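You operate a simulated robot arm through the tools that you are given. There is no shell and no other tool. Be economical: measure what you need, move in short steps, check, and stop when the job is done.

You run a simulated two-armed robot. Do the job below in one go: nothing can be reset, and whatever is moved stays where it is left.

TASK
Aim the headlamp at the green square and switch it off again.
Fine: switch and knobs are on the aim plate; the spot must stand in the square with the lamp on.

Only the result counts: the job must be done as asked and must still hold three seconds after the hand-in. Knocking over, shifting, dropping, spilling or breaking anything else fails it.

THE ROBOT
Two 6-joint arms with fingered hands on one trunk, on a base that drives. Base frame: it is fixed to the floor where the robot stands at the start and does not move with it; the origin is under the middle of the robot, x ahead of it, y to its left, z up. Lengths are in m, angles in degrees, forces in N, time in s.
The left shoulder is at the start at [0.05, 0.17, 0.985], the right one opposite. With the tool pointing down near the work surface each hand reaches from about 0.5 to 0.54 m from the robot's upright axis, wherever it stands, measured 20 degrees to its own side. Places, roughly: aim plate switch [0.7, 0, 0.9]; grid board [1.25, 0.5, 0.25]; lower aim knob [0.6, 0, 0.7]; upper aim knob [0.6, 0, 0.8]. Payload 3.5 kg a hand.
The TCP of each hand is the grasp point between the finger pads, 0.026 m short of the fingertips. In the tool frame z runs along the fingers and y along their closing line. Largest opening 0.132 m; the body of the gripper starts 0.073 m behind the TCP. The gripper is a hand of 3 fingers: y runs from the thumb to the fingers, the wrist lies at [0, 0, -0.234] in the tool frame.
Orientation is that of the tool frame in the base frame, as a unit quaternion [w, x, y, z]. With the fingers straight down and closing along the base's y, the tool's x points along the base's -x, its y along +y and its z along -z.

THE INTERFACE
- The arms move only by the tool servo_tool. It takes "left_motion", "right_motion" or both (then of equal length, played together; a hand with none holds still); each is a list of rows, each an object (a shift or turn left out is 0) with "slide": the shift along the tool's x, y, z in m, a list of three; "angular": the turn, a rotation vector about the tool's x, y, z in degrees, a list of three. In form: [{"slide": [dx, dy, dz], "angular": [rx, ry, rz]}, ...]. A call has 1 to 20 rows; each row is the pose to reach, as a shift and turn from the pose commanded when the call began, along the tool's axes at that moment. Rows are played at 5 a second. More than 0.05 m and 8.6 degrees between two rows, and nothing of the call is played. Where a pose cannot be reached the arm comes as near as it can. A force on the tool above 40 N (or 10 N above the force at the start of the call, whichever is more), or a blocked arm, ends the call early, and 0.2 s more pass. In this call time passes only in rows, and 0.2 s behind the last. The reply holds the time, the measured pose of the TCP, the force on the tool along the base axes, the opening and the grip force, in the units named above and with some noise, with the torque about the TCP (base axes, N m) and any sound that the robot's microphone picked up.
- Cameras (640 x 400 px; columns grow to the right, rows downward): "scene" is now at [0.0357, 0.0127, 1.5721]; the picture's right is [0.14, -0.99, 0.00], its down [-0.77, -0.11, -0.63] and it looks along [0.62, 0.09, -0.78] (base axes); focal length 288 px, centre (320, 200). "left" rides on the left gripper at [-0.061, 0.003, -0.092] in its tool frame; the picture's right is [-0.05, -1.00, 0.00], its down [0.83, -0.04, -0.55] and it looks along [0.55, -0.03, 0.83] (tool axes); focal length 230 px, centre (320, 200). "right" rides on the right gripper at [0.062, 0.003, -0.092] in its tool frame; the picture's right is [-0.05, 1.00, 0.00], its down [-0.83, -0.04, -0.56] and it looks along [-0.55, -0.03, 0.83] (tool axes); focal length 230 px, centre (320, 200). There is no depth. A picture from a camera that has moved, and an enlarged one, comes with that camera's place and axes in the base frame and with its lens.
- camera(camera): a new picture of that camera. It takes no simulated time.
- lift_body(by): slides the trunk up (or, below 0, down) by that many m; the arms and the scene camera ride with it, the base frame stays. It gives what a move gives, with no picture.
- steer(legs): drives the robot by 1 to 6 legs, each [ahead, left, turn to the left] in m, m and degrees, along the robot's own axes; the way and the turn of a leg run together, so that a leg with both is an arc; at most 1.5 m and 180 degrees a leg. The arms and the cameras ride along, it lands a little off, and it stops where it bumps. It gives what a move gives.
- set_fingers(finger1, finger2, thumb_bend, hand): sets how far each is bent, from 0 (flat) to 1 (curled in); at 0.3 the hand is open as for a grip, at 0.7 the pads meet at the TCP. One left out holds its place. A second passes; each finger stops where it meets its share of the squeeze, and holds until it gets a number again. It is the only way to open and close the hand. It gives what a move gives, with no picture; readings hold the bend of each and the force on the fingers (four entries, about 0 where the hand has none), thumb and palm.
- pan_tilt(pan, tilt): turns the head with the scene camera to pan (to the left, within 86 degrees either way) and tilt (down, from -29 to 69), counted from straight ahead of the robot. It gives what a move gives.
- enlarge(camera, box): a new picture of the part [left, top, right, bottom] of that camera's present view, enlarged. It takes no simulated time.
- job_done(): hands the job in; it is judged then, once.

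Work in short steps. Places have to be worked out from the pictures, the camera data and where the tool is seen: move nearer, look again, correct. Check each grasp and each placing, and mend what went wrong. You have 120 turns and 100 pictures in all, those below and enlarged ones among them. Open the grippers and draw the arms clear of the work before you hand the job in, unless the task says otherwise; then end with one line.

The tools are called after "Emit:" as name(argument=value, ...) on one line, values as JSON. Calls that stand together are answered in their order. servo_tool: Moves the arms, as the interface text tells. Its arguments: {"type":"object","properties":{"left_motion":{"type":"array"},"right_motion":{"type":"array"}},"required":[]} The other tools are called the same way: lift_body (by) slides the trunk up or down; set_fingers (finger1, finger2, thumb_bend, hand) moves the fingers one by one; steer (legs) drives the base; pan_tilt (pan, tilt) turns the head that bears the scene camera; camera (camera) takes a picture; enlarge (camera, box) takes an enlarged picture of a part of a camera's view; job_done () hands the job in.

At the start:

```text
t: 0.0
left_ee_pos: [0.6363, 0.2518, 1.0165]
left_orientation: [-0.001, 0.0, 1.0, 0.001]
left_ft_force: [-0.3, -1.2, 0.6]
left_wrist_torque: [-0.05, 0.0, -0.01]
left_gripper_width: 0.1318
left_grip_force: 0.1
left_shape: jaw
left_bend: [0.3, 0.3, 0.3]
left_finger forces: [0.0, 0.0, 0.1, 0.0, 0.0, 0.1]
right_ee_pos: [0.5782, -0.1621, 1.0437]
right_orientation: [0.0, 0.0, 1.0, 0.0]
right_ft_force: [-0.2, -0.7, -0.5]
right_wrist_torque: [-0.02, 0.01, 0.03]
right_gripper_width: 0.1316
right_grip_force: 0.0
right_shape: jaw
right_bend: [0.3, 0.3, 0.3]
right_finger forces: [0.0, 0.0, 0.0, 0.1, 0.1, 0.0]
trunk travel left (down, up): [-0.6, 0.11]
robot x, y, heading: [0.0027, -0.0019, 0.0]
head pan, tilt: [8.0, 51.1]
```

scene: 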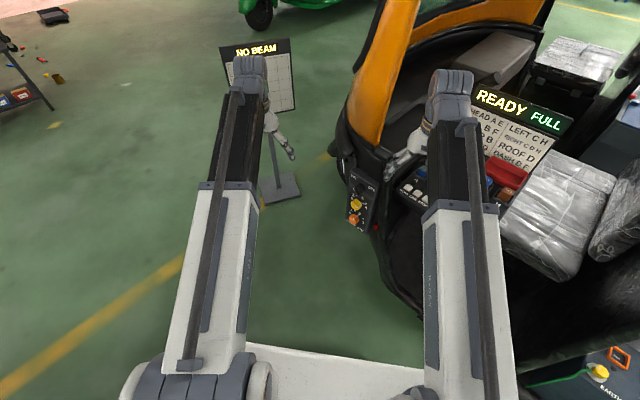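
right: 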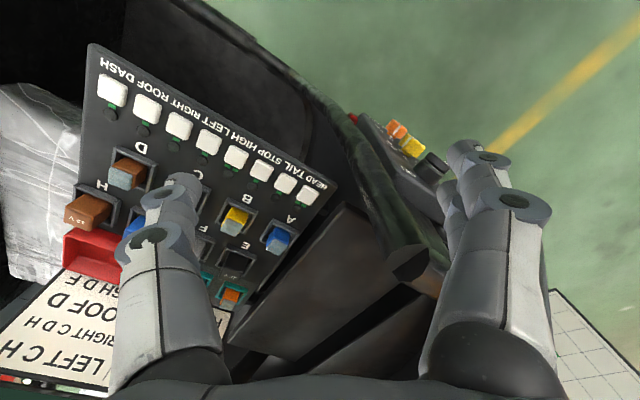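
left: 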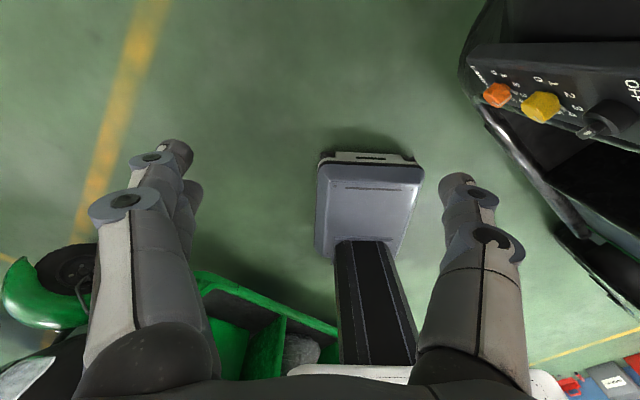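

The aim plate with two knobs and a switch is on the left side of the fuse panel vehicle. I look closer at the plate, the grid board and the panel.

Emit:
enlarge(camera="scene", box=[320, 150, 400, 250])

Emit:
enlarge(camera="scene", box=[210, 30, 310, 120])

Emit:
enlarge(camera="scene", box=[380, 70, 600, 220])

Emit:
enlarge(camera="left", box=[450, 30, 640, 170])

```text
4.00 times, centred on (360, 200) of scene
camera zoom: at [0.0357, 0.0127, 1.5721], right [0.14, -0.99, 0.0], down [-0.77, -0.11, -0.63], along [0.62, 0.09, -0.78], focal length 1151 px, centre (160, 200)
```

zoom: 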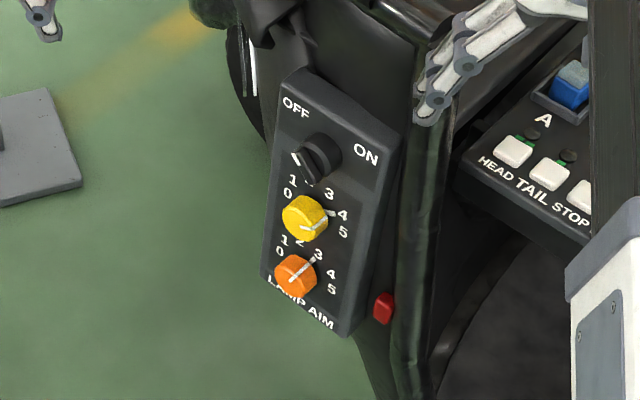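

```text
4.44 times, centred on (260, 75) of scene
camera zoom: at [0.0357, 0.0127, 1.5721], right [0.14, -0.99, 0.0], down [-0.77, -0.11, -0.63], along [0.62, 0.09, -0.78], focal length 1279 px, centre (587, 756)
```

zoom: 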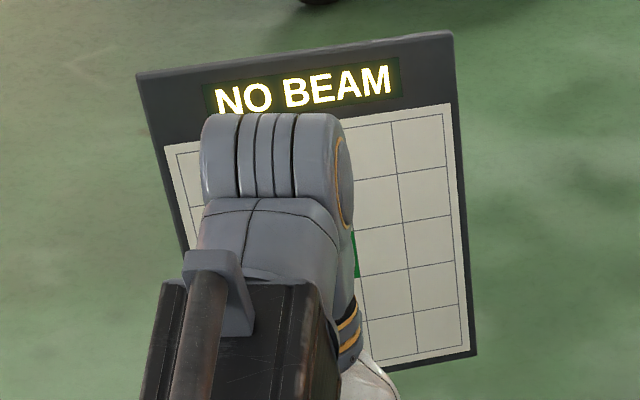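

```text
2.67 times, centred on (490, 145) of scene
camera zoom: at [0.0357, 0.0127, 1.5721], right [0.14, -0.99, 0.0], down [-0.77, -0.11, -0.63], along [0.62, 0.09, -0.78], focal length 768 px, centre (-133, 347)
```

zoom: 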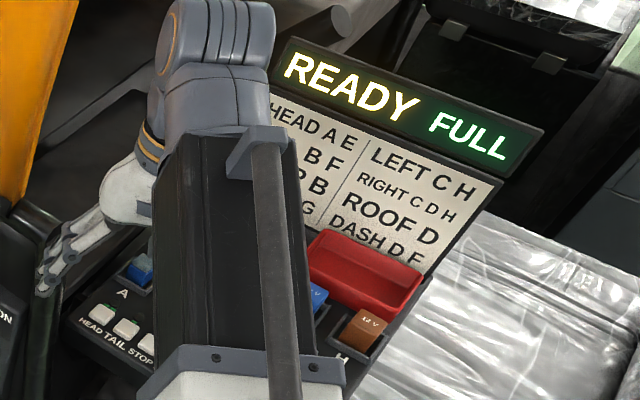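

```text
2.86 times, centred on (545, 100) of left
camera zoom: at [0.6984, 0.2547, 1.1092], right [0.05, -1.0, 0.0], down [-0.83, -0.04, 0.55], along [-0.55, -0.03, -0.83], focal length 657 px, centre (-323, 486)
```

zoom: 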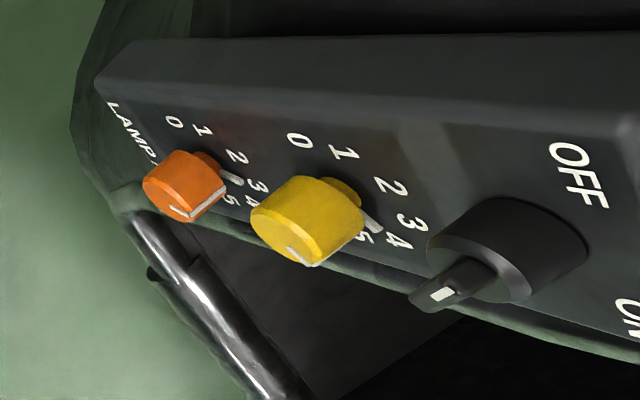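

Triangulating from the scene and left views: switch ≈ (0.65,-0.025,0.88), yellow ≈ (0.644,-0.023,0.805), orange ≈ (0.648,-0.022,0.718), with the plate near vertical, facing about (-0.86,0.5,0). I pitch the left hand to horizontal to see how it reaches.

Emit:
servo_tool(left_motion=[{"slide": [0.01, 0, 0], "angular": [0, -8, 0]}, {"slide": [0.02, 0, 0], "angular": [0, -16, 0]}, {"slide": [0.03, 0, 0], "angular": [0, -24, 0]}, {"slide": [0.04, 0, 0], "angular": [0, -32, 0]}, {"slide": [0.05, 0, 0], "angular": [0, -40, 0]}, {"slide": [0.06, 0, 0], "angular": [0, -48, 0]}, {"slide": [0.07, 0, 0], "angular": [0, -56, 0]}, {"slide": [0.08, 0, 0], "angular": [0, -64, 0]}, {"slide": [0.09, 0, 0], "angular": [0, -72, 0]}, {"slide": [0.1, 0, 0], "angular": [0, -80, 0]}, {"slide": [0.1, 0, 0], "angular": [0, -88, 0]}, {"slide": [0.1, 0, 0], "angular": [0, -90, 0]}])

```text
t: 2.6
left_ee_pos: [0.6527, 0.3035, 0.9544]
left_orientation: [0.708, 0.0, 0.707, 0.0]
left_ft_force: [-0.2, -0.3, -0.5]
left_wrist_torque: [-0.03, -0.05, 0.01]
left_gripper_width: 0.1317
left_grip_force: 0.0
left_shape: jaw
left_bend: [0.3, 0.3, 0.3]
left_finger forces: [0.1, 0.0, 0.0, 0.0, 0.1, 0.0]
left hand out of reach, approached as far as the arm can: row 5, 6, 7, 8, 9, 10, 11, 12
right_ee_pos: [0.5775, -0.1624, 1.0442]
right_orientation: [0.0, 0.0, 1.0, 0.0]
right_ft_force: [-0.2, 0.0, 0.0]
right_wrist_torque: [0.0, -0.01, -0.01]
right_gripper_width: 0.1318
right_grip_force: 0.2
right_shape: jaw
right_bend: [0.3, 0.3, 0.3]
right_finger forces: [0.0, 0.1, 0.0, 0.1, 0.0, 0.0]
trunk travel left (down, up): [-0.6, 0.11]
robot x, y, heading: [0.0021, -0.0016, -0.1]
head pan, tilt: [8.0, 51.1]
```

Orientation works but the arm is too near; its minimum reach binds. The left view showed at least 0.7 m free behind, so I back up 0.2 m.

Emit:
steer(legs=[[-0.2, 0, 0]])

```text
t: 4.2
left_ee_pos: [0.4527, 0.3054, 0.9561]
left_orientation: [0.708, 0.001, 0.706, 0.0]
left_ft_force: [0.7, 0.2, -0.5]
left_wrist_torque: [0.01, 0.03, -0.01]
left_gripper_width: 0.1318
left_grip_force: 0.0
left_shape: jaw
left_bend: [0.3, 0.3, 0.3]
left_finger forces: [0.1, 0.1, 0.0, 0.0, 0.0, 0.0]
right_ee_pos: [0.3778, -0.1617, 1.0447]
right_orientation: [0.0, -0.001, 1.0, 0.0]
right_ft_force: [0.7, 0.7, 0.4]
right_wrist_torque: [0.01, -0.03, -0.02]
right_gripper_width: 0.1319
right_grip_force: 0.1
right_shape: jaw
right_bend: [0.3, 0.3, 0.3]
right_finger forces: [0.0, 0.1, 0.0, 0.0, 0.1, 0.1]
trunk travel left (down, up): [-0.6, 0.11]
robot x, y, heading: [-0.2003, 0.0022, 0.0]
head pan, tilt: [8.0, 51.1]
```

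Backed up fine. Now I yaw the hand about -30° toward the plate normal and bring it to a viewing standoff in front of the plate.

Emit:
servo_tool(left_motion=[{"slide": [0.01, -0.04, 0.005], "angular": [5, 0, 0]}, {"slide": [0.02, -0.08, 0.01], "angular": [10, 0, 0]}, {"slide": [0.03, -0.12, 0.015], "angular": [15, 0, 0]}, {"slide": [0.04, -0.16, 0.02], "angular": [20, 0, 0]}, {"slide": [0.05, -0.2, 0.025], "angular": [25, 0, 0]}, {"slide": [0.056, -0.23, 0.03], "angular": [30, 0, 0]}])

Emit:
camera(camera="left")

Emit:
camera(camera="scene")

```text
t: 5.6
left_ee_pos: [0.4836, 0.0756, 0.8984]
left_orientation: [0.683, 0.183, 0.683, -0.183]
left_ft_force: [-0.2, -0.9, 0.3]
left_wrist_torque: [0.01, -0.02, -0.01]
left_gripper_width: 0.132
left_grip_force: 0.1
left_shape: jaw
left_bend: [0.3, 0.3, 0.3]
left_finger forces: [0.0, 0.0, 0.0, 0.0, 0.1, 0.0]
right_ee_pos: [0.3779, -0.1619, 1.0429]
right_orientation: [0.0, -0.001, 1.0, 0.0]
right_ft_force: [0.3, 0.5, 0.6]
right_wrist_torque: [0.0, -0.03, 0.05]
right_gripper_width: 0.1319
right_grip_force: 0.0
right_shape: jaw
right_bend: [0.3, 0.3, 0.3]
right_finger forces: [0.0, 0.0, 0.0, 0.1, 0.0, 0.0]
trunk travel left (down, up): [-0.6, 0.11]
robot x, y, heading: [-0.1966, -0.002, 0.1]
head pan, tilt: [8.0, 51.1]
```

```text
92 pictures are left
camera left: at [0.4055, 0.124, 0.9592], right [-0.5, -0.87, 0.05], down [-0.5, 0.24, -0.83], along [0.71, -0.44, -0.55], focal length 230 px, centre (320, 200)
```

left: 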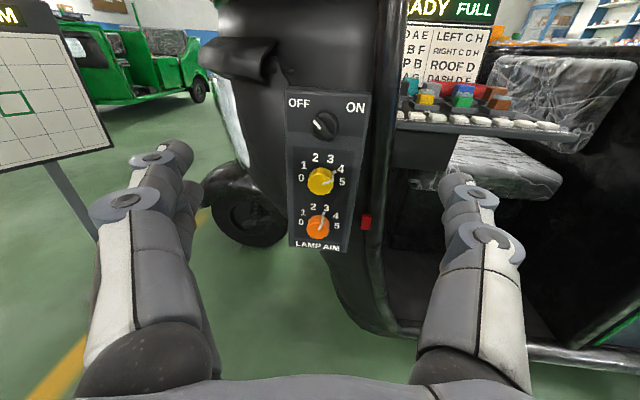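

```text
91 pictures are left
camera scene: at [-0.1637, 0.0125, 1.5721], right [0.14, -0.99, 0.0], down [-0.77, -0.11, -0.63], along [0.62, 0.09, -0.78], focal length 288 px, centre (320, 200)
```

scene: 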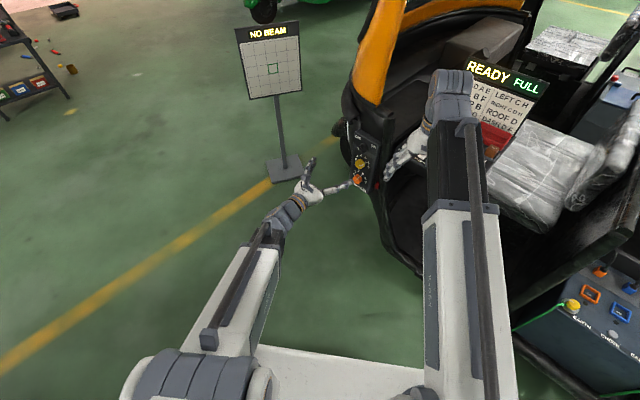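

The plate is now viewed nearly frontally. I enlarge it and the grid board.

Emit:
enlarge(camera="left", box=[260, 85, 400, 255])

Emit:
enlarge(camera="scene", box=[225, 15, 315, 105])

Emit:
enlarge(camera="scene", box=[330, 110, 400, 210])

```text
2.35 times, centred on (330, 170) of left
camera zoom: at [0.4055, 0.124, 0.9592], right [-0.5, -0.87, 0.05], down [-0.5, 0.24, -0.83], along [0.71, -0.44, -0.55], focal length 541 px, centre (296, 271)
```

zoom: 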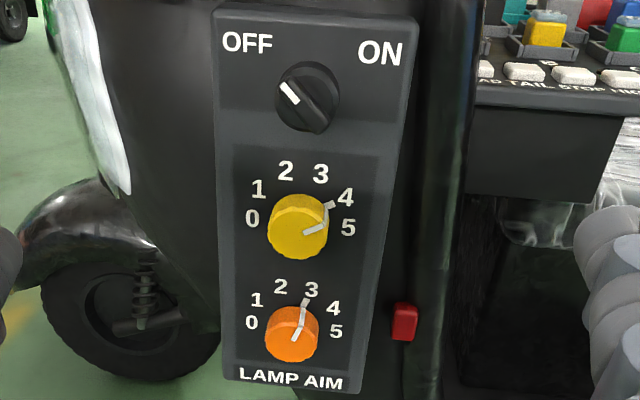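

```text
4.44 times, centred on (270, 60) of scene
camera zoom: at [-0.1637, 0.0125, 1.5721], right [0.14, -0.99, 0.0], down [-0.77, -0.11, -0.63], along [0.62, 0.09, -0.78], focal length 1279 px, centre (542, 822)
```

zoom: 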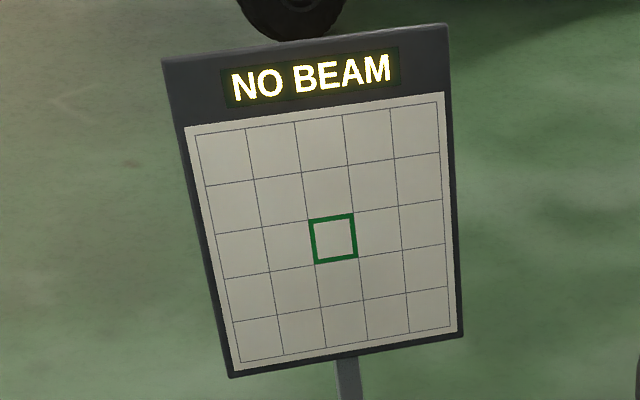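

```text
4.00 times, centred on (365, 160) of scene
camera zoom: at [-0.1637, 0.0125, 1.5721], right [0.14, -0.99, 0.0], down [-0.77, -0.11, -0.63], along [0.62, 0.09, -0.78], focal length 1151 px, centre (140, 360)
```

zoom: 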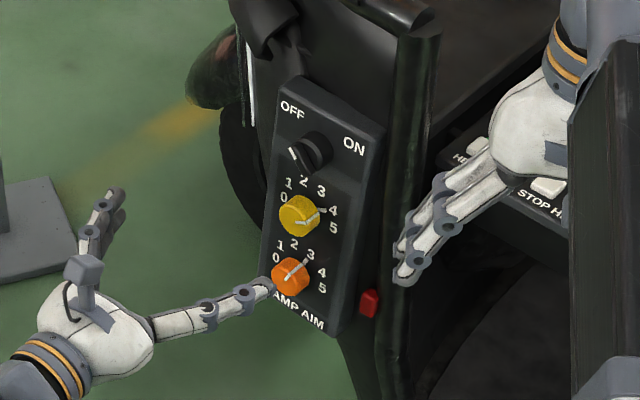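

From labels triangulated in both views: the plate is vertical, its centre line at (0.6585,-0.036), normal ≈ (-0.819,0.574,0); switch z≈0.884, yellow ≈0.80, orange ≈0.715. I yaw 5° more, move to 0.10 m in front of the switch, and half-close the fingers.

Emit:
servo_tool(left_motion=[{"slide": [0.005, 0, 0.036], "angular": [2, 0, 0]}, {"slide": [0.01, 0, 0.072], "angular": [4, 0, 0]}, {"slide": [0.0144, 0, 0.1076], "angular": [5, 0, 0]}])

Emit:
set_fingers(hand="left", finger1=0.5, finger2=0.5, thumb_bend=0.5)

Emit:
servo_tool(left_motion=[{"angular": [0, 0, -8]}, {"angular": [0, 0, -16]}, {"angular": [0, 0, -24]}, {"angular": [0, 0, -32]}, {"angular": [0, 0, -40]}, {"angular": [0, 0, -45]}])

Emit:
camera(camera="left")

Emit:
enlarge(camera="scene", box=[310, 110, 400, 210])

```text
t: 6.4
left_ee_pos: [0.5768, 0.0216, 0.8851]
left_orientation: [0.675, 0.213, 0.674, -0.212]
left_ft_force: [0.4, 0.3, 0.4]
left_wrist_torque: [0.02, 0.01, 0.0]
left_gripper_width: 0.132
left_grip_force: 0.0
left_shape: jaw
left_bend: [0.3, 0.3, 0.3]
left_finger forces: [0.1, 0.0, 0.1, 0.0, 0.0, 0.1]
right_ee_pos: [0.3781, -0.1606, 1.0439]
right_orientation: [0.0, 0.0, 1.0, 0.0]
right_ft_force: [0.2, -0.2, 0.4]
right_wrist_torque: [0.01, 0.02, 0.0]
right_gripper_width: 0.1318
right_grip_force: 0.0
right_shape: jaw
right_bend: [0.3, 0.3, 0.3]
right_finger forces: [0.0, 0.0, 0.1, 0.0, 0.0, 0.1]
trunk travel left (down, up): [-0.6, 0.11]
robot x, y, heading: [-0.2001, 0.0007, 0.0]
head pan, tilt: [8.0, 51.1]
```

```text
t: 7.4
left_ee_pos: [0.577, 0.0235, 0.8863]
left_orientation: [0.675, 0.212, 0.674, -0.21]
left_ft_force: [-0.1, -0.2, 0.1]
left_wrist_torque: [-0.03, -0.01, 0.0]
left_gripper_width: 0.0685
left_grip_force: 0.1
left_shape: fingers
left_bend: [0.5, 0.5, 0.5]
left_finger forces: [0.0, 0.0, 0.0, 0.0, 0.1, 0.0]
right_ee_pos: [0.3787, -0.1614, 1.0434]
right_orientation: [0.0, -0.001, 1.0, -0.001]
right_ft_force: [0.5, -0.5, 0.9]
right_wrist_torque: [0.01, 0.01, -0.04]
right_gripper_width: 0.132
right_grip_force: 0.0
right_shape: jaw
right_bend: [0.3, 0.3, 0.3]
right_finger forces: [0.0, 0.0, 0.0, 0.0, 0.1, 0.0]
trunk travel left (down, up): [-0.6, 0.11]
robot x, y, heading: [-0.1963, -0.0028, 0.1]
head pan, tilt: [8.0, 51.1]
```

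```text
t: 8.8
left_ee_pos: [0.5773, 0.0207, 0.886]
left_orientation: [0.542, -0.062, 0.705, -0.454]
left_ft_force: [-0.7, 0.2, -0.6]
left_wrist_torque: [0.02, 0.0, 0.01]
left_gripper_width: 0.0685
left_grip_force: 0.0
left_shape: fingers
left_bend: [0.5, 0.5, 0.5]
left_finger forces: [0.1, 0.1, 0.0, 0.0, 0.0, 0.1]
right_ee_pos: [0.3778, -0.1596, 1.0419]
right_orientation: [0.0, -0.001, 1.0, 0.0]
right_ft_force: [0.2, 0.2, 0.8]
right_wrist_torque: [-0.04, 0.01, -0.01]
right_gripper_width: 0.1317
right_grip_force: 0.1
right_shape: jaw
right_bend: [0.3, 0.3, 0.3]
right_finger forces: [0.0, 0.0, 0.1, 0.0, 0.0, 0.0]
trunk travel left (down, up): [-0.6, 0.11]
robot x, y, heading: [-0.1999, -0.0011, -0.0]
head pan, tilt: [8.0, 51.1]
```

```text
87 pictures are left
camera left: at [0.528, 0.1116, 0.9264], right [-0.38, -0.55, 0.74], down [-0.81, -0.19, -0.56], along [0.45, -0.81, -0.37], focal length 230 px, centre (320, 200)
```

left: 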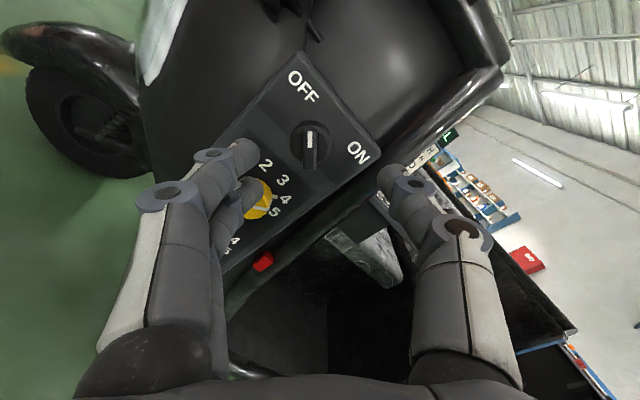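

```text
4.00 times, centred on (355, 160) of scene
camera zoom: at [-0.1638, 0.0126, 1.5721], right [0.14, -0.99, 0.0], down [-0.77, -0.11, -0.63], along [0.62, 0.09, -0.78], focal length 1151 px, centre (180, 360)
```

zoom: 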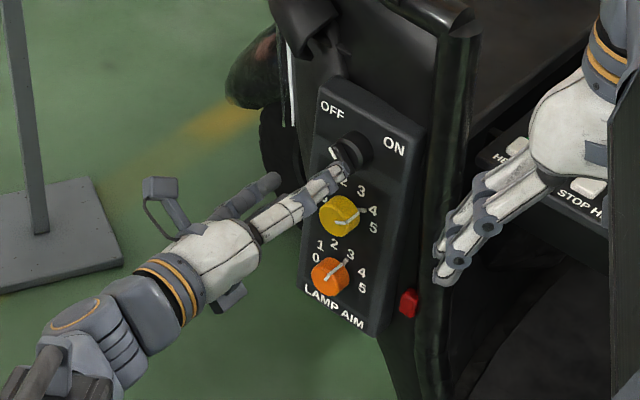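

The bar appears upright in the hand view, about 7 mm toward the tool's +y; row agrees with the tool axis. I shift y +0.006 and advance 0.04, then look again.

Emit:
servo_tool(left_motion=[{"slide": [0, 0.006, 0.01]}, {"slide": [0, 0.006, 0.025]}, {"slide": [0, 0.006, 0.04]}])

Emit:
enlarge(camera="left", box=[200, 60, 440, 210])

Emit:
enlarge(camera="scene", box=[330, 120, 390, 180])

```text
t: 9.6
left_ee_pos: [0.6134, 0.0027, 0.88]
left_orientation: [0.543, -0.062, 0.704, -0.453]
left_ft_force: [1.0, -0.3, -0.6]
left_wrist_torque: [-0.02, 0.0, 0.02]
left_gripper_width: 0.0683
left_grip_force: 0.1
left_shape: fingers
left_bend: [0.5, 0.5, 0.5]
left_finger forces: [0.0, 0.1, 0.0, 0.0, 0.0, 0.1]
right_ee_pos: [0.3774, -0.1616, 1.0439]
right_orientation: [0.0, -0.001, 1.0, 0.0]
right_ft_force: [-0.8, -0.4, 0.1]
right_wrist_torque: [0.04, -0.01, 0.02]
right_gripper_width: 0.132
right_grip_force: 0.0
right_shape: jaw
right_bend: [0.3, 0.3, 0.3]
right_finger forces: [0.0, 0.0, 0.0, 0.0, 0.0, 0.0]
trunk travel left (down, up): [-0.6, 0.11]
robot x, y, heading: [-0.199, 0.002, 0.1]
head pan, tilt: [8.0, 51.1]
```

```text
2.67 times, centred on (320, 135) of left
camera zoom: at [0.5632, 0.0922, 0.9212], right [-0.38, -0.55, 0.74], down [-0.81, -0.19, -0.56], along [0.45, -0.81, -0.37], focal length 614 px, centre (320, 373)
```

zoom: 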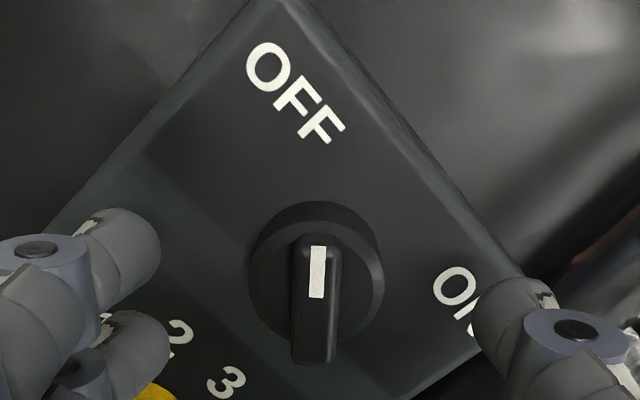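

```text
6.67 times, centred on (360, 150) of scene
camera zoom: at [-0.1637, 0.0125, 1.5721], right [0.14, -0.99, 0.0], down [-0.77, -0.11, -0.63], along [0.62, 0.09, -0.78], focal length 1919 px, centre (53, 533)
```

zoom: 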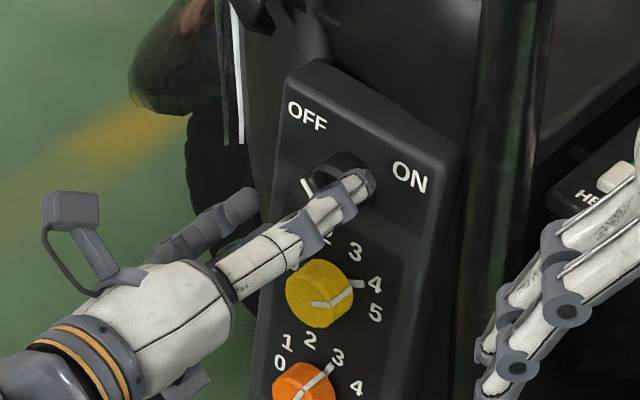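

Well centred. I advance 0.022 m so fingertips straddle the bar, then close the fingers.

Emit:
servo_tool(left_motion=[{"slide": [-0.001, -0.001, 0.011]}, {"slide": [-0.002, -0.001, 0.022]}])

Emit:
set_fingers(hand="left", finger1=0.7, finger2=0.7, thumb_bend=0.7)

Emit:
enlarge(camera="left", box=[200, 100, 440, 250])

```text
t: 10.2
left_ee_pos: [0.6314, -0.0098, 0.8833]
left_orientation: [0.543, -0.063, 0.704, -0.453]
left_ft_force: [-0.3, 0.1, -0.1]
left_wrist_torque: [-0.02, 0.01, 0.01]
left_gripper_width: 0.0684
left_grip_force: 0.1
left_shape: fingers
left_bend: [0.5, 0.5, 0.5]
left_finger forces: [0.0, 0.0, 0.0, 0.0, 0.0, 0.0]
right_ee_pos: [0.3786, -0.1622, 1.0432]
right_orientation: [0.0, 0.0, 1.0, 0.0]
right_ft_force: [0.5, 0.2, -0.4]
right_wrist_torque: [0.05, 0.03, -0.01]
right_gripper_width: 0.1319
right_grip_force: 0.1
right_shape: jaw
right_bend: [0.3, 0.3, 0.3]
right_finger forces: [0.0, 0.0, 0.0, 0.1, 0.1, 0.0]
trunk travel left (down, up): [-0.6, 0.11]
robot x, y, heading: [-0.2004, -0.0018, -0.0]
head pan, tilt: [8.0, 51.1]
```

```text
t: 11.2
left_ee_pos: [0.6312, -0.0116, 0.8827]
left_orientation: [0.543, -0.062, 0.704, -0.454]
left_ft_force: [4.3, 1.0, 1.6]
left_wrist_torque: [0.04, -0.03, 0.05]
left_gripper_width: 0.0221
left_grip_force: 10.2
left_shape: fingers
left_bend: [0.66, 0.61, 0.65]
left_finger forces: [3.2, 7.1, 0.1, 0.1, 9.5, 0.0]
right_ee_pos: [0.3774, -0.1615, 1.0432]
right_orientation: [0.0, -0.001, 1.0, 0.001]
right_ft_force: [1.3, 0.1, 0.3]
right_wrist_torque: [-0.02, -0.02, -0.01]
right_gripper_width: 0.1318
right_grip_force: 0.1
right_shape: jaw
right_bend: [0.3, 0.3, 0.3]
right_finger forces: [0.1, 0.1, 0.0, 0.1, 0.0, 0.1]
trunk travel left (down, up): [-0.6, 0.11]
robot x, y, heading: [-0.1996, -0.0004, 0.1]
head pan, tilt: [8.0, 51.1]
```

```text
2.67 times, centred on (320, 175) of left
camera zoom: at [0.5824, 0.0795, 0.9234], right [-0.38, -0.55, 0.74], down [-0.81, -0.19, -0.56], along [0.45, -0.81, -0.37], focal length 614 px, centre (320, 267)
```

zoom: 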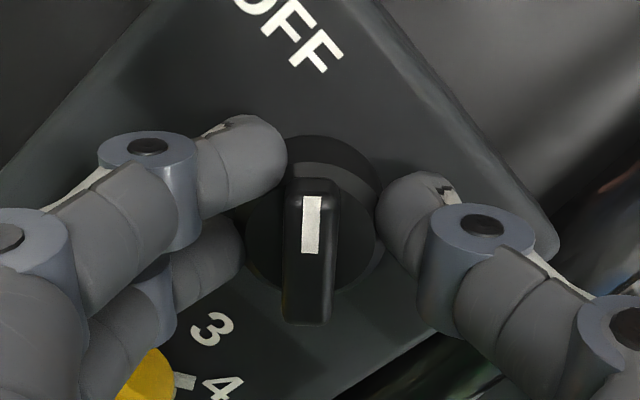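

The fingertips grip the switch's round body at about 10 N. I try turning it clockwise and check the bar follows.

Emit:
servo_tool(left_motion=[{"angular": [0, 0, 8]}, {"angular": [0, 0, 16]}, {"angular": [0, 0, 24]}, {"angular": [0, 0, 32]}])

Emit:
enlarge(camera="left", box=[200, 100, 440, 250])

```text
t: 12.2
left_ee_pos: [0.6312, -0.0121, 0.8823]
left_orientation: [0.647, 0.136, 0.694, -0.285]
left_ft_force: [0.2, -7.0, 0.5]
left_wrist_torque: [-0.09, 0.0, -0.12]
left_gripper_width: 0.0223
left_grip_force: 10.5
left_shape: fingers
left_bend: [0.67, 0.61, 0.65]
left_finger forces: [1.9, 5.8, 0.0, 0.1, 12.5, 0.0]
right_ee_pos: [0.377, -0.1623, 1.0434]
right_orientation: [0.001, -0.001, 1.0, 0.0]
right_ft_force: [1.0, -0.6, -0.2]
right_wrist_torque: [-0.02, 0.0, -0.01]
right_gripper_width: 0.1317
right_grip_force: 0.0
right_shape: jaw
right_bend: [0.3, 0.3, 0.3]
right_finger forces: [0.0, 0.0, 0.1, 0.0, 0.1, 0.0]
trunk travel left (down, up): [-0.6, 0.11]
robot x, y, heading: [-0.1993, -0.001, 0.2]
head pan, tilt: [8.0, 51.1]
```

```text
2.67 times, centred on (320, 175) of left
camera zoom: at [0.5649, 0.0547, 0.9422], right [-0.55, -0.79, 0.27], down [-0.58, 0.13, -0.8], along [0.6, -0.6, -0.53], focal length 614 px, centre (320, 267)
```

zoom: 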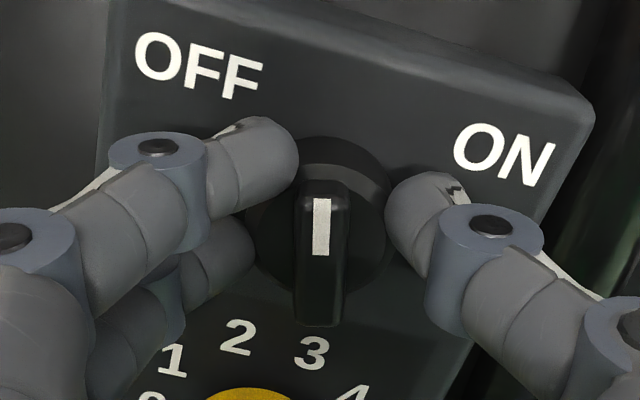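

The switch follows. I continue to about 90° total.

Emit:
servo_tool(left_motion=[{"angular": [0, 0, 8]}, {"angular": [0, 0, 16]}, {"angular": [0, 0, 24]}, {"angular": [0, 0, 32]}, {"angular": [0, 0, 40]}, {"angular": [0, 0, 48]}, {"angular": [0, 0, 55]}, {"angular": [0, 0, 61]}])

Emit:
enlarge(camera="left", box=[200, 100, 440, 250])

Emit:
enlarge(camera="scene", box=[225, 15, 315, 105])

```text
t: 14.0
left_ee_pos: [0.6296, -0.0126, 0.8836]
left_orientation: [0.703, 0.47, 0.527, 0.081]
left_ft_force: [-15.9, -18.0, 3.9]
left_wrist_torque: [-0.42, 0.24, -0.53]
left_gripper_width: 0.0237
left_grip_force: 13.4
left_shape: fingers
left_bend: [0.7, 0.65, 0.64]
left_finger forces: [2.0, 3.6, 0.1, 0.0, 21.4, 0.0]
right_ee_pos: [0.3772, -0.1635, 1.0455]
right_orientation: [0.001, 0.0, 1.0, 0.001]
right_ft_force: [-0.2, 0.2, 0.2]
right_wrist_torque: [0.01, -0.01, -0.01]
right_gripper_width: 0.132
right_grip_force: 0.1
right_shape: jaw
right_bend: [0.3, 0.3, 0.3]
right_finger forces: [0.1, 0.1, 0.0, 0.0, 0.0, 0.0]
trunk travel left (down, up): [-0.6, 0.11]
robot x, y, heading: [-0.2036, 0.0032, -0.1]
head pan, tilt: [8.0, 51.1]
```

```text
2.67 times, centred on (320, 175) of left
camera zoom: at [0.5283, 0.0041, 0.927], right [-0.4, -0.58, -0.71], down [-0.11, 0.8, -0.59], along [0.91, -0.16, -0.39], focal length 614 px, centre (320, 267)
```

zoom: 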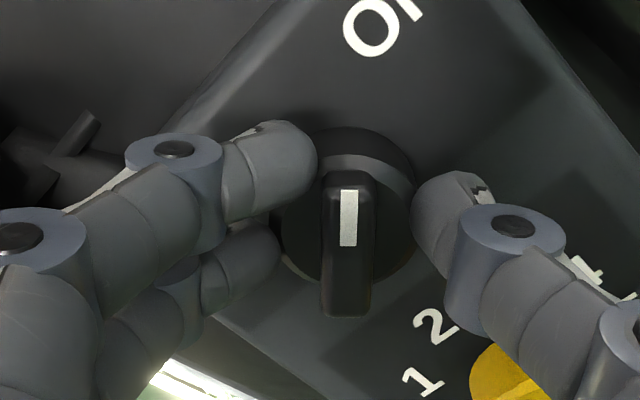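

```text
4.44 times, centred on (270, 60) of scene
camera zoom: at [-0.1658, 0.0107, 1.5722], right [0.14, -0.99, 0.0], down [-0.77, -0.11, -0.63], along [0.62, 0.09, -0.78], focal length 1279 px, centre (542, 822)
```

zoom: 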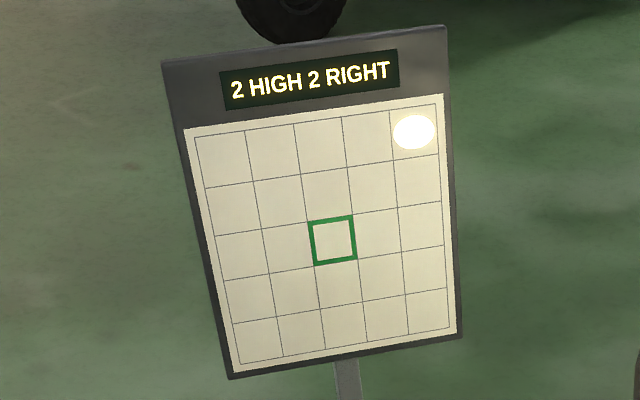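

The lamp is on and the board reads "2 HIGH 2 RIGHT". I open the fingers, back off, and move down to the yellow knob.

Emit:
set_fingers(hand="left", finger1=0.5, finger2=0.5, thumb_bend=0.5)

Emit:
servo_tool(left_motion=[{"slide": [0, 0, -0.02]}, {"slide": [0, 0, -0.045]}, {"slide": [0.02, -0.02, -0.06]}, {"slide": [0.0375, -0.0415, -0.06], "angular": [0, 0, -4]}, {"slide": [0.0562, -0.0624, -0.06], "angular": [0, 0, -8]}])

Emit:
camera(camera="left")

Emit:
enlarge(camera="scene", box=[225, 15, 315, 105])

```text
t: 15.0
left_ee_pos: [0.6306, -0.0098, 0.8827]
left_orientation: [0.702, 0.469, 0.529, 0.081]
left_ft_force: [-0.1, 0.6, -0.3]
left_wrist_torque: [-0.02, -0.02, 0.0]
left_gripper_width: 0.0669
left_grip_force: 0.0
left_shape: fingers
left_bend: [0.5, 0.5, 0.5]
left_finger forces: [0.1, 0.1, 0.0, 0.0, 0.0, 0.0]
right_ee_pos: [0.3786, -0.1627, 1.0446]
right_orientation: [0.001, -0.001, 1.0, 0.0]
right_ft_force: [0.3, 0.2, 0.8]
right_wrist_torque: [-0.03, 0.03, -0.01]
right_gripper_width: 0.1318
right_grip_force: 0.1
right_shape: jaw
right_bend: [0.3, 0.3, 0.3]
right_finger forces: [0.0, 0.0, 0.1, 0.0, 0.0, 0.0]
trunk travel left (down, up): [-0.6, 0.11]
robot x, y, heading: [-0.1959, -0.0003, 0.2]
head pan, tilt: [8.0, 51.1]
```

```text
t: 16.2
left_ee_pos: [0.5803, 0.0252, 0.7962]
left_orientation: [0.707, 0.43, 0.561, 0.033]
left_ft_force: [-0.1, -0.3, 0.2]
left_wrist_torque: [0.0, 0.01, 0.01]
left_gripper_width: 0.0673
left_grip_force: 0.0
left_shape: fingers
left_bend: [0.5, 0.5, 0.5]
left_finger forces: [0.0, 0.1, 0.1, 0.0, 0.1, 0.0]
right_ee_pos: [0.3772, -0.1622, 1.0431]
right_orientation: [0.0, 0.0, 1.0, 0.001]
right_ft_force: [-1.0, 0.4, -0.2]
right_wrist_torque: [0.0, -0.01, -0.02]
right_gripper_width: 0.132
right_grip_force: 0.1
right_shape: jaw
right_bend: [0.3, 0.3, 0.3]
right_finger forces: [0.0, 0.0, 0.0, 0.0, 0.0, 0.0]
trunk travel left (down, up): [-0.6, 0.11]
robot x, y, heading: [-0.2022, -0.0038, 0.2]
head pan, tilt: [8.0, 51.1]
```

```text
79 pictures are left
camera left: at [0.4843, 0.0476, 0.8458], right [-0.46, -0.65, -0.6], down [-0.17, 0.73, -0.66], along [0.87, -0.2, -0.44], focal length 230 px, centre (320, 200)
```

left: 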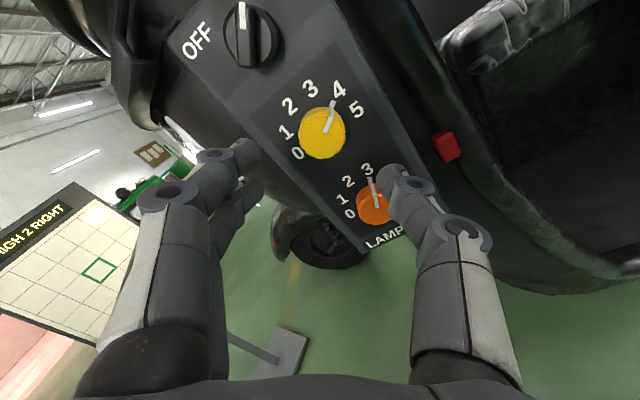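

```text
4.44 times, centred on (270, 60) of scene
camera zoom: at [-0.1637, 0.0126, 1.5721], right [0.14, -0.99, 0.0], down [-0.77, -0.11, -0.63], along [0.62, 0.09, -0.78], focal length 1279 px, centre (542, 822)
```

zoom: 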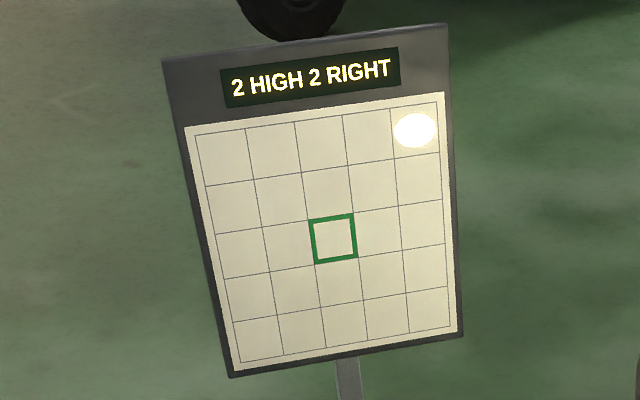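

Switch stayed on. The yellow knob sits about 8 mm toward tool -x from the tool axis; I correct that and advance most of the way.

Emit:
servo_tool(left_motion=[{"slide": [-0.0085, 0, 0.015]}, {"slide": [-0.0085, -0.001, 0.03]}, {"slide": [-0.0085, -0.001, 0.045]}])

Emit:
enlarge(camera="left", box=[200, 60, 440, 210])

```text
t: 17.0
left_ee_pos: [0.6139, -0.0057, 0.8041]
left_orientation: [0.706, 0.43, 0.561, 0.033]
left_ft_force: [-0.1, 0.0, -0.4]
left_wrist_torque: [0.04, 0.02, 0.01]
left_gripper_width: 0.067
left_grip_force: 0.0
left_shape: fingers
left_bend: [0.5, 0.5, 0.5]
left_finger forces: [0.1, 0.0, 0.1, 0.0, 0.1, 0.0]
right_ee_pos: [0.3786, -0.1627, 1.0427]
right_orientation: [0.0, -0.001, 1.0, 0.0]
right_ft_force: [0.9, -0.5, -0.8]
right_wrist_torque: [-0.01, -0.02, -0.01]
right_gripper_width: 0.1321
right_grip_force: 0.0
right_shape: jaw
right_bend: [0.3, 0.3, 0.3]
right_finger forces: [0.1, 0.1, 0.0, 0.0, 0.0, 0.0]
trunk travel left (down, up): [-0.6, 0.11]
robot x, y, heading: [-0.1974, 0.0022, -0.0]
head pan, tilt: [8.0, 51.1]
```

```text
2.67 times, centred on (320, 135) of left
camera zoom: at [0.5173, 0.0162, 0.8533], right [-0.46, -0.65, -0.6], down [-0.17, 0.73, -0.66], along [0.87, -0.2, -0.44], focal length 614 px, centre (320, 373)
```

zoom: 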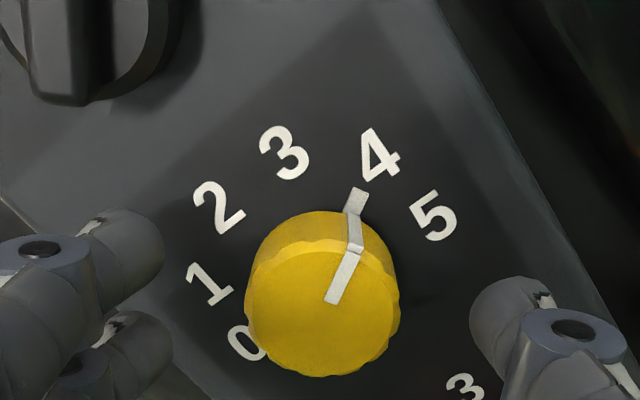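

Centred on the yellow knob, pointer right at about 4. I advance 0.02 and grip.

Emit:
servo_tool(left_motion=[{"slide": [0.001, 0, 0.01]}, {"slide": [0.002, 0, 0.02]}])

Emit:
set_fingers(hand="left", finger1=0.7, finger2=0.7, thumb_bend=0.7)

Emit:
servo_tool(left_motion=[{"angular": [0, 0, -6]}, {"angular": [0, 0, -12]}, {"angular": [0, 0, -18]}, {"angular": [0, 0, -24]}, {"angular": [0, 0, -30]}])

Emit:
camera(camera="left")

Emit:
enlarge(camera="scene", box=[225, 15, 315, 105])

```text
t: 17.6
left_ee_pos: [0.6305, -0.0161, 0.8018]
left_orientation: [0.706, 0.431, 0.56, 0.032]
left_ft_force: [0.1, 0.8, 0.5]
left_wrist_torque: [0.01, -0.01, 0.02]
left_gripper_width: 0.0672
left_grip_force: 0.1
left_shape: fingers
left_bend: [0.5, 0.5, 0.5]
left_finger forces: [0.0, 0.0, 0.1, 0.0, 0.0, 0.1]
right_ee_pos: [0.3777, -0.1626, 1.0443]
right_orientation: [0.0, -0.002, 1.0, 0.0]
right_ft_force: [0.0, 0.1, 0.1]
right_wrist_torque: [0.04, -0.01, 0.01]
right_gripper_width: 0.1318
right_grip_force: 0.0
right_shape: jaw
right_bend: [0.3, 0.3, 0.3]
right_finger forces: [0.1, 0.1, 0.0, 0.0, 0.1, 0.0]
trunk travel left (down, up): [-0.6, 0.11]
robot x, y, heading: [-0.2037, -0.0012, 0.1]
head pan, tilt: [8.0, 51.1]
```

```text
t: 18.6
left_ee_pos: [0.6309, -0.0163, 0.8024]
left_orientation: [0.706, 0.43, 0.561, 0.033]
left_ft_force: [1.8, -4.2, -1.4]
left_wrist_torque: [0.0, 0.0, -0.05]
left_gripper_width: 0.0292
left_grip_force: 11.2
left_shape: fingers
left_bend: [0.64, 0.62, 0.64]
left_finger forces: [4.4, 5.9, 0.0, 0.0, 12.9, 0.0]
right_ee_pos: [0.3774, -0.1612, 1.0435]
right_orientation: [0.0, -0.001, 1.0, 0.0]
right_ft_force: [-0.5, 0.1, -0.2]
right_wrist_torque: [0.03, 0.01, 0.02]
right_gripper_width: 0.1318
right_grip_force: 0.1
right_shape: jaw
right_bend: [0.3, 0.3, 0.3]
right_finger forces: [0.1, 0.1, 0.0, 0.0, 0.1, 0.0]
trunk travel left (down, up): [-0.6, 0.11]
robot x, y, heading: [-0.2008, -0.0008, -0.1]
head pan, tilt: [8.0, 51.1]
```

```text
t: 19.8
left_ee_pos: [0.6316, -0.0152, 0.8031]
left_orientation: [0.691, 0.269, 0.654, -0.152]
left_ft_force: [-0.4, 0.9, 0.0]
left_wrist_torque: [-0.01, 0.0, 0.03]
left_gripper_width: 0.0288
left_grip_force: 12.9
left_shape: fingers
left_bend: [0.64, 0.62, 0.64]
left_finger forces: [5.3, 7.8, 0.1, 0.0, 12.5, 0.1]
right_ee_pos: [0.3774, -0.1612, 1.043]
right_orientation: [0.0, 0.0, 1.0, -0.001]
right_ft_force: [0.8, -0.2, 0.2]
right_wrist_torque: [0.06, -0.01, 0.0]
right_gripper_width: 0.1316
right_grip_force: 0.1
right_shape: jaw
right_bend: [0.3, 0.3, 0.3]
right_finger forces: [0.0, 0.0, 0.1, 0.1, 0.0, 0.1]
trunk travel left (down, up): [-0.6, 0.11]
robot x, y, heading: [-0.2004, -0.0029, 0.2]
head pan, tilt: [8.0, 51.1]
```

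```text
76 pictures are left
camera left: at [0.5525, 0.0307, 0.8643], right [-0.57, -0.81, -0.12], down [-0.4, 0.4, -0.83], along [0.72, -0.42, -0.55], focal length 230 px, centre (320, 200)
```

left: 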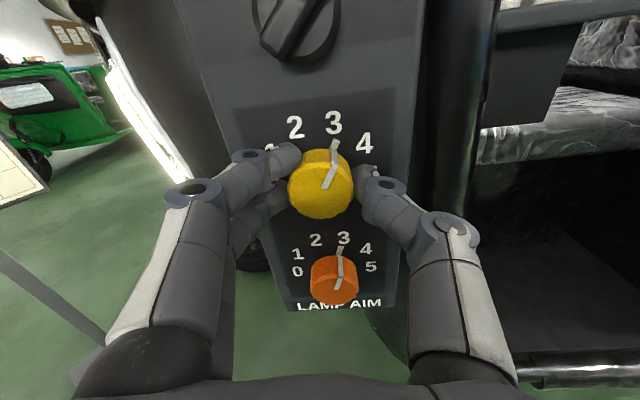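

```text
4.44 times, centred on (270, 60) of scene
camera zoom: at [-0.1638, 0.0127, 1.5721], right [0.14, -0.99, 0.0], down [-0.77, -0.11, -0.63], along [0.62, 0.09, -0.78], focal length 1279 px, centre (542, 822)
```

zoom: 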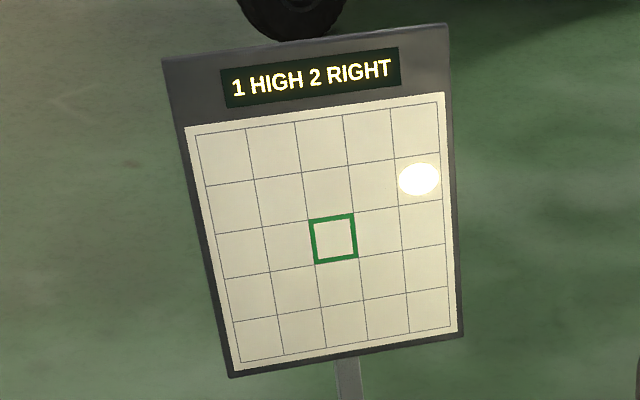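

Yellow moves the spot down: 30° gives one row, and the knob follows. I turn 30° more.

Emit:
servo_tool(left_motion=[{"angular": [0, 0, -6]}, {"angular": [0, 0, -12]}, {"angular": [0, 0, -18]}, {"angular": [0, 0, -24]}, {"angular": [0, 0, -30]}])

Emit:
enlarge(camera="scene", box=[225, 15, 315, 105])

```text
t: 21.0
left_ee_pos: [0.6328, -0.0151, 0.8031]
left_orientation: [0.627, 0.09, 0.701, -0.326]
left_ft_force: [3.0, 4.8, 0.4]
left_wrist_torque: [0.02, 0.03, 0.23]
left_gripper_width: 0.029
left_grip_force: 13.3
left_shape: fingers
left_bend: [0.64, 0.62, 0.65]
left_finger forces: [7.2, 8.7, 0.0, 0.1, 9.9, 0.0]
right_ee_pos: [0.3771, -0.1612, 1.0429]
right_orientation: [0.0, -0.001, 1.0, 0.0]
right_ft_force: [-0.5, 0.3, 0.5]
right_wrist_torque: [0.0, 0.0, 0.0]
right_gripper_width: 0.1319
right_grip_force: 0.0
right_shape: jaw
right_bend: [0.3, 0.3, 0.3]
right_finger forces: [0.0, 0.1, 0.0, 0.0, 0.1, 0.0]
trunk travel left (down, up): [-0.6, 0.11]
robot x, y, heading: [-0.2016, -0.0001, -0.1]
head pan, tilt: [8.0, 51.1]
```

```text
4.44 times, centred on (270, 60) of scene
camera zoom: at [-0.1636, 0.0132, 1.5721], right [0.14, -0.99, 0.0], down [-0.77, -0.11, -0.63], along [0.62, 0.09, -0.78], focal length 1279 px, centre (542, 822)
```

zoom: 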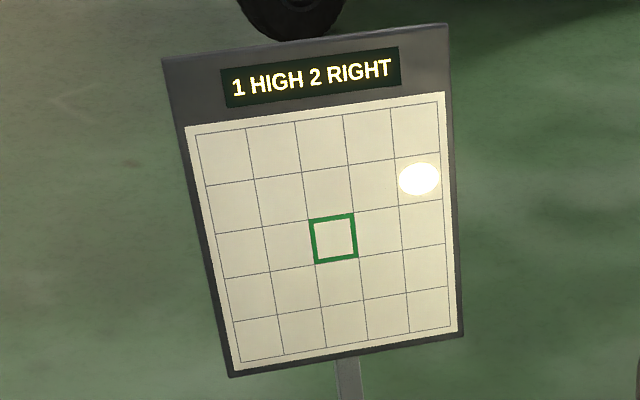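

No change yet: the knob evidently has detents 36° apart and torque is building. I turn another 14°.

Emit:
servo_tool(left_motion=[{"angular": [0, 0, -5]}, {"angular": [0, 0, -10]}, {"angular": [0, 0, -14]}])

Emit:
enlarge(camera="scene", box=[225, 15, 315, 105])

Emit:
camera(camera="left")

```text
t: 21.8
left_ee_pos: [0.6332, -0.016, 0.8036]
left_orientation: [0.584, 0.005, 0.707, -0.399]
left_ft_force: [4.2, 8.4, 3.5]
left_wrist_torque: [0.06, -0.01, 0.28]
left_gripper_width: 0.0287
left_grip_force: 13.6
left_shape: fingers
left_bend: [0.64, 0.62, 0.65]
left_finger forces: [8.2, 8.8, 0.1, 0.0, 10.1, 0.0]
right_ee_pos: [0.3779, -0.1604, 1.0439]
right_orientation: [0.0, -0.001, 1.0, 0.0]
right_ft_force: [-0.4, 0.4, 0.0]
right_wrist_torque: [0.01, 0.0, 0.01]
right_gripper_width: 0.1317
right_grip_force: 0.1
right_shape: jaw
right_bend: [0.3, 0.3, 0.3]
right_finger forces: [0.0, 0.1, 0.1, 0.0, 0.1, 0.0]
trunk travel left (down, up): [-0.6, 0.11]
robot x, y, heading: [-0.1955, -0.0005, 0.1]
head pan, tilt: [8.0, 51.1]
```

```text
4.44 times, centred on (270, 60) of scene
camera zoom: at [-0.1636, 0.0134, 1.5721], right [0.14, -0.99, 0.0], down [-0.77, -0.11, -0.63], along [0.62, 0.09, -0.78], focal length 1279 px, centre (542, 822)
```

zoom: 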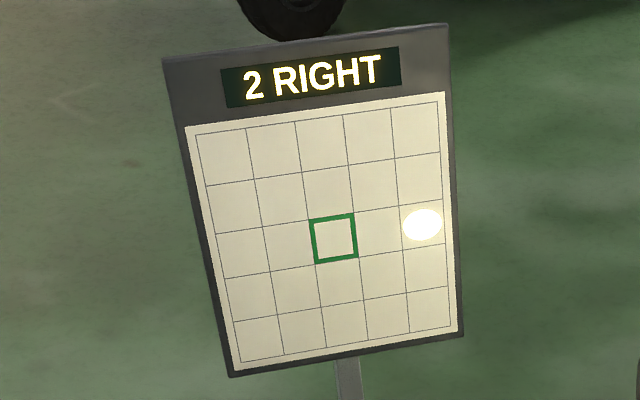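

```text
72 pictures are left
camera left: at [0.5783, 0.0676, 0.852], right [-0.46, -0.66, 0.6], down [-0.74, -0.09, -0.66], along [0.49, -0.75, -0.44], focal length 230 px, centre (320, 200)
```

left: 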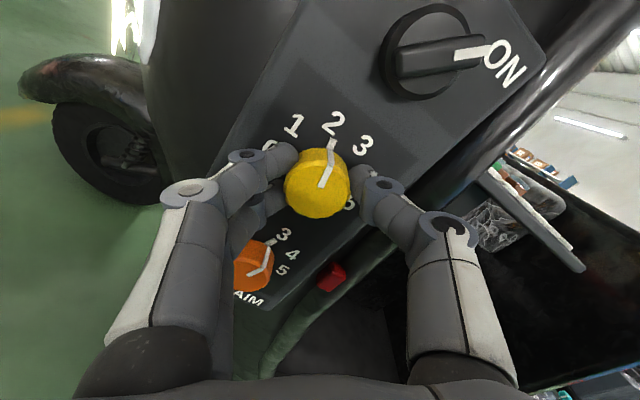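

Height is now right ("2 RIGHT"), yellow at 2. I release, back off, and move to the orange knob with roll returned to about 0.

Emit:
set_fingers(hand="left", finger1=0.5, finger2=0.5, thumb_bend=0.5)

Emit:
servo_tool(left_motion=[{"slide": [0, 0, -0.02]}, {"slide": [0, 0, -0.045]}, {"slide": [0.025, 0.016, -0.06], "angular": [0, 0, 8]}, {"slide": [0.05, 0.033, -0.06], "angular": [0, 0, 16]}, {"slide": [0.0705, 0.0475, -0.06], "angular": [0, 0, 24]}, {"slide": [0.0705, 0.0475, -0.06], "angular": [0, 0, 32]}])

Emit:
camera(camera="left")

Emit:
enlarge(camera="scene", box=[225, 15, 315, 105])

```text
t: 22.8
left_ee_pos: [0.6317, -0.016, 0.8031]
left_orientation: [0.584, 0.006, 0.707, -0.399]
left_ft_force: [0.1, 0.4, 0.1]
left_wrist_torque: [0.01, -0.01, 0.01]
left_gripper_width: 0.0672
left_grip_force: 0.0
left_shape: fingers
left_bend: [0.5, 0.5, 0.5]
left_finger forces: [0.0, 0.0, 0.0, 0.0, 0.1, 0.0]
right_ee_pos: [0.3782, -0.1622, 1.0424]
right_orientation: [0.0, -0.001, 1.0, 0.0]
right_ft_force: [-0.8, 0.1, 0.3]
right_wrist_torque: [0.0, 0.0, -0.01]
right_gripper_width: 0.1319
right_grip_force: 0.1
right_shape: jaw
right_bend: [0.3, 0.3, 0.3]
right_finger forces: [0.1, 0.0, 0.0, 0.0, 0.1, 0.0]
trunk travel left (down, up): [-0.6, 0.11]
robot x, y, heading: [-0.2008, -0.0002, -0.0]
head pan, tilt: [8.0, 51.1]
```

```text
t: 24.2
left_ee_pos: [0.5831, 0.0173, 0.7195]
left_orientation: [0.671, 0.202, 0.678, -0.223]
left_ft_force: [0.0, 0.4, -0.7]
left_wrist_torque: [-0.01, -0.02, 0.01]
left_gripper_width: 0.0672
left_grip_force: 0.1
left_shape: fingers
left_bend: [0.5, 0.5, 0.5]
left_finger forces: [0.0, 0.0, 0.1, 0.1, 0.0, 0.1]
right_ee_pos: [0.3784, -0.1626, 1.0438]
right_orientation: [0.0, -0.001, 1.0, 0.0]
right_ft_force: [-0.4, -0.1, -0.2]
right_wrist_torque: [-0.02, -0.02, 0.01]
right_gripper_width: 0.1323
right_grip_force: 0.0
right_shape: jaw
right_bend: [0.3, 0.3, 0.3]
right_finger forces: [0.0, 0.1, 0.0, 0.0, 0.0, 0.1]
trunk travel left (down, up): [-0.6, 0.11]
robot x, y, heading: [-0.1986, 0.0007, -0.0]
head pan, tilt: [8.0, 51.1]
```

```text
71 pictures are left
camera left: at [0.5102, 0.0742, 0.7795], right [-0.57, -0.82, 0.08], down [-0.49, 0.26, -0.83], along [0.66, -0.51, -0.55], focal length 230 px, centre (320, 200)
```

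left: 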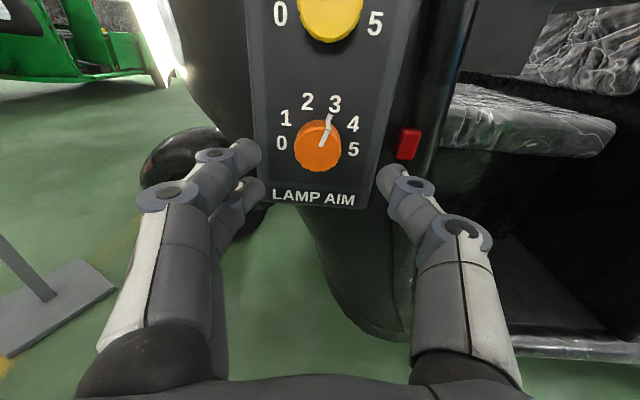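

```text
4.44 times, centred on (270, 60) of scene
camera zoom: at [-0.1638, 0.0126, 1.5721], right [0.14, -0.99, 0.0], down [-0.77, -0.11, -0.63], along [0.62, 0.09, -0.78], focal length 1279 px, centre (542, 822)
```

zoom: 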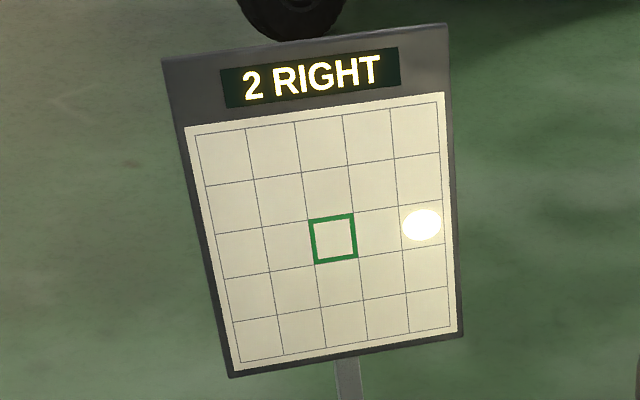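

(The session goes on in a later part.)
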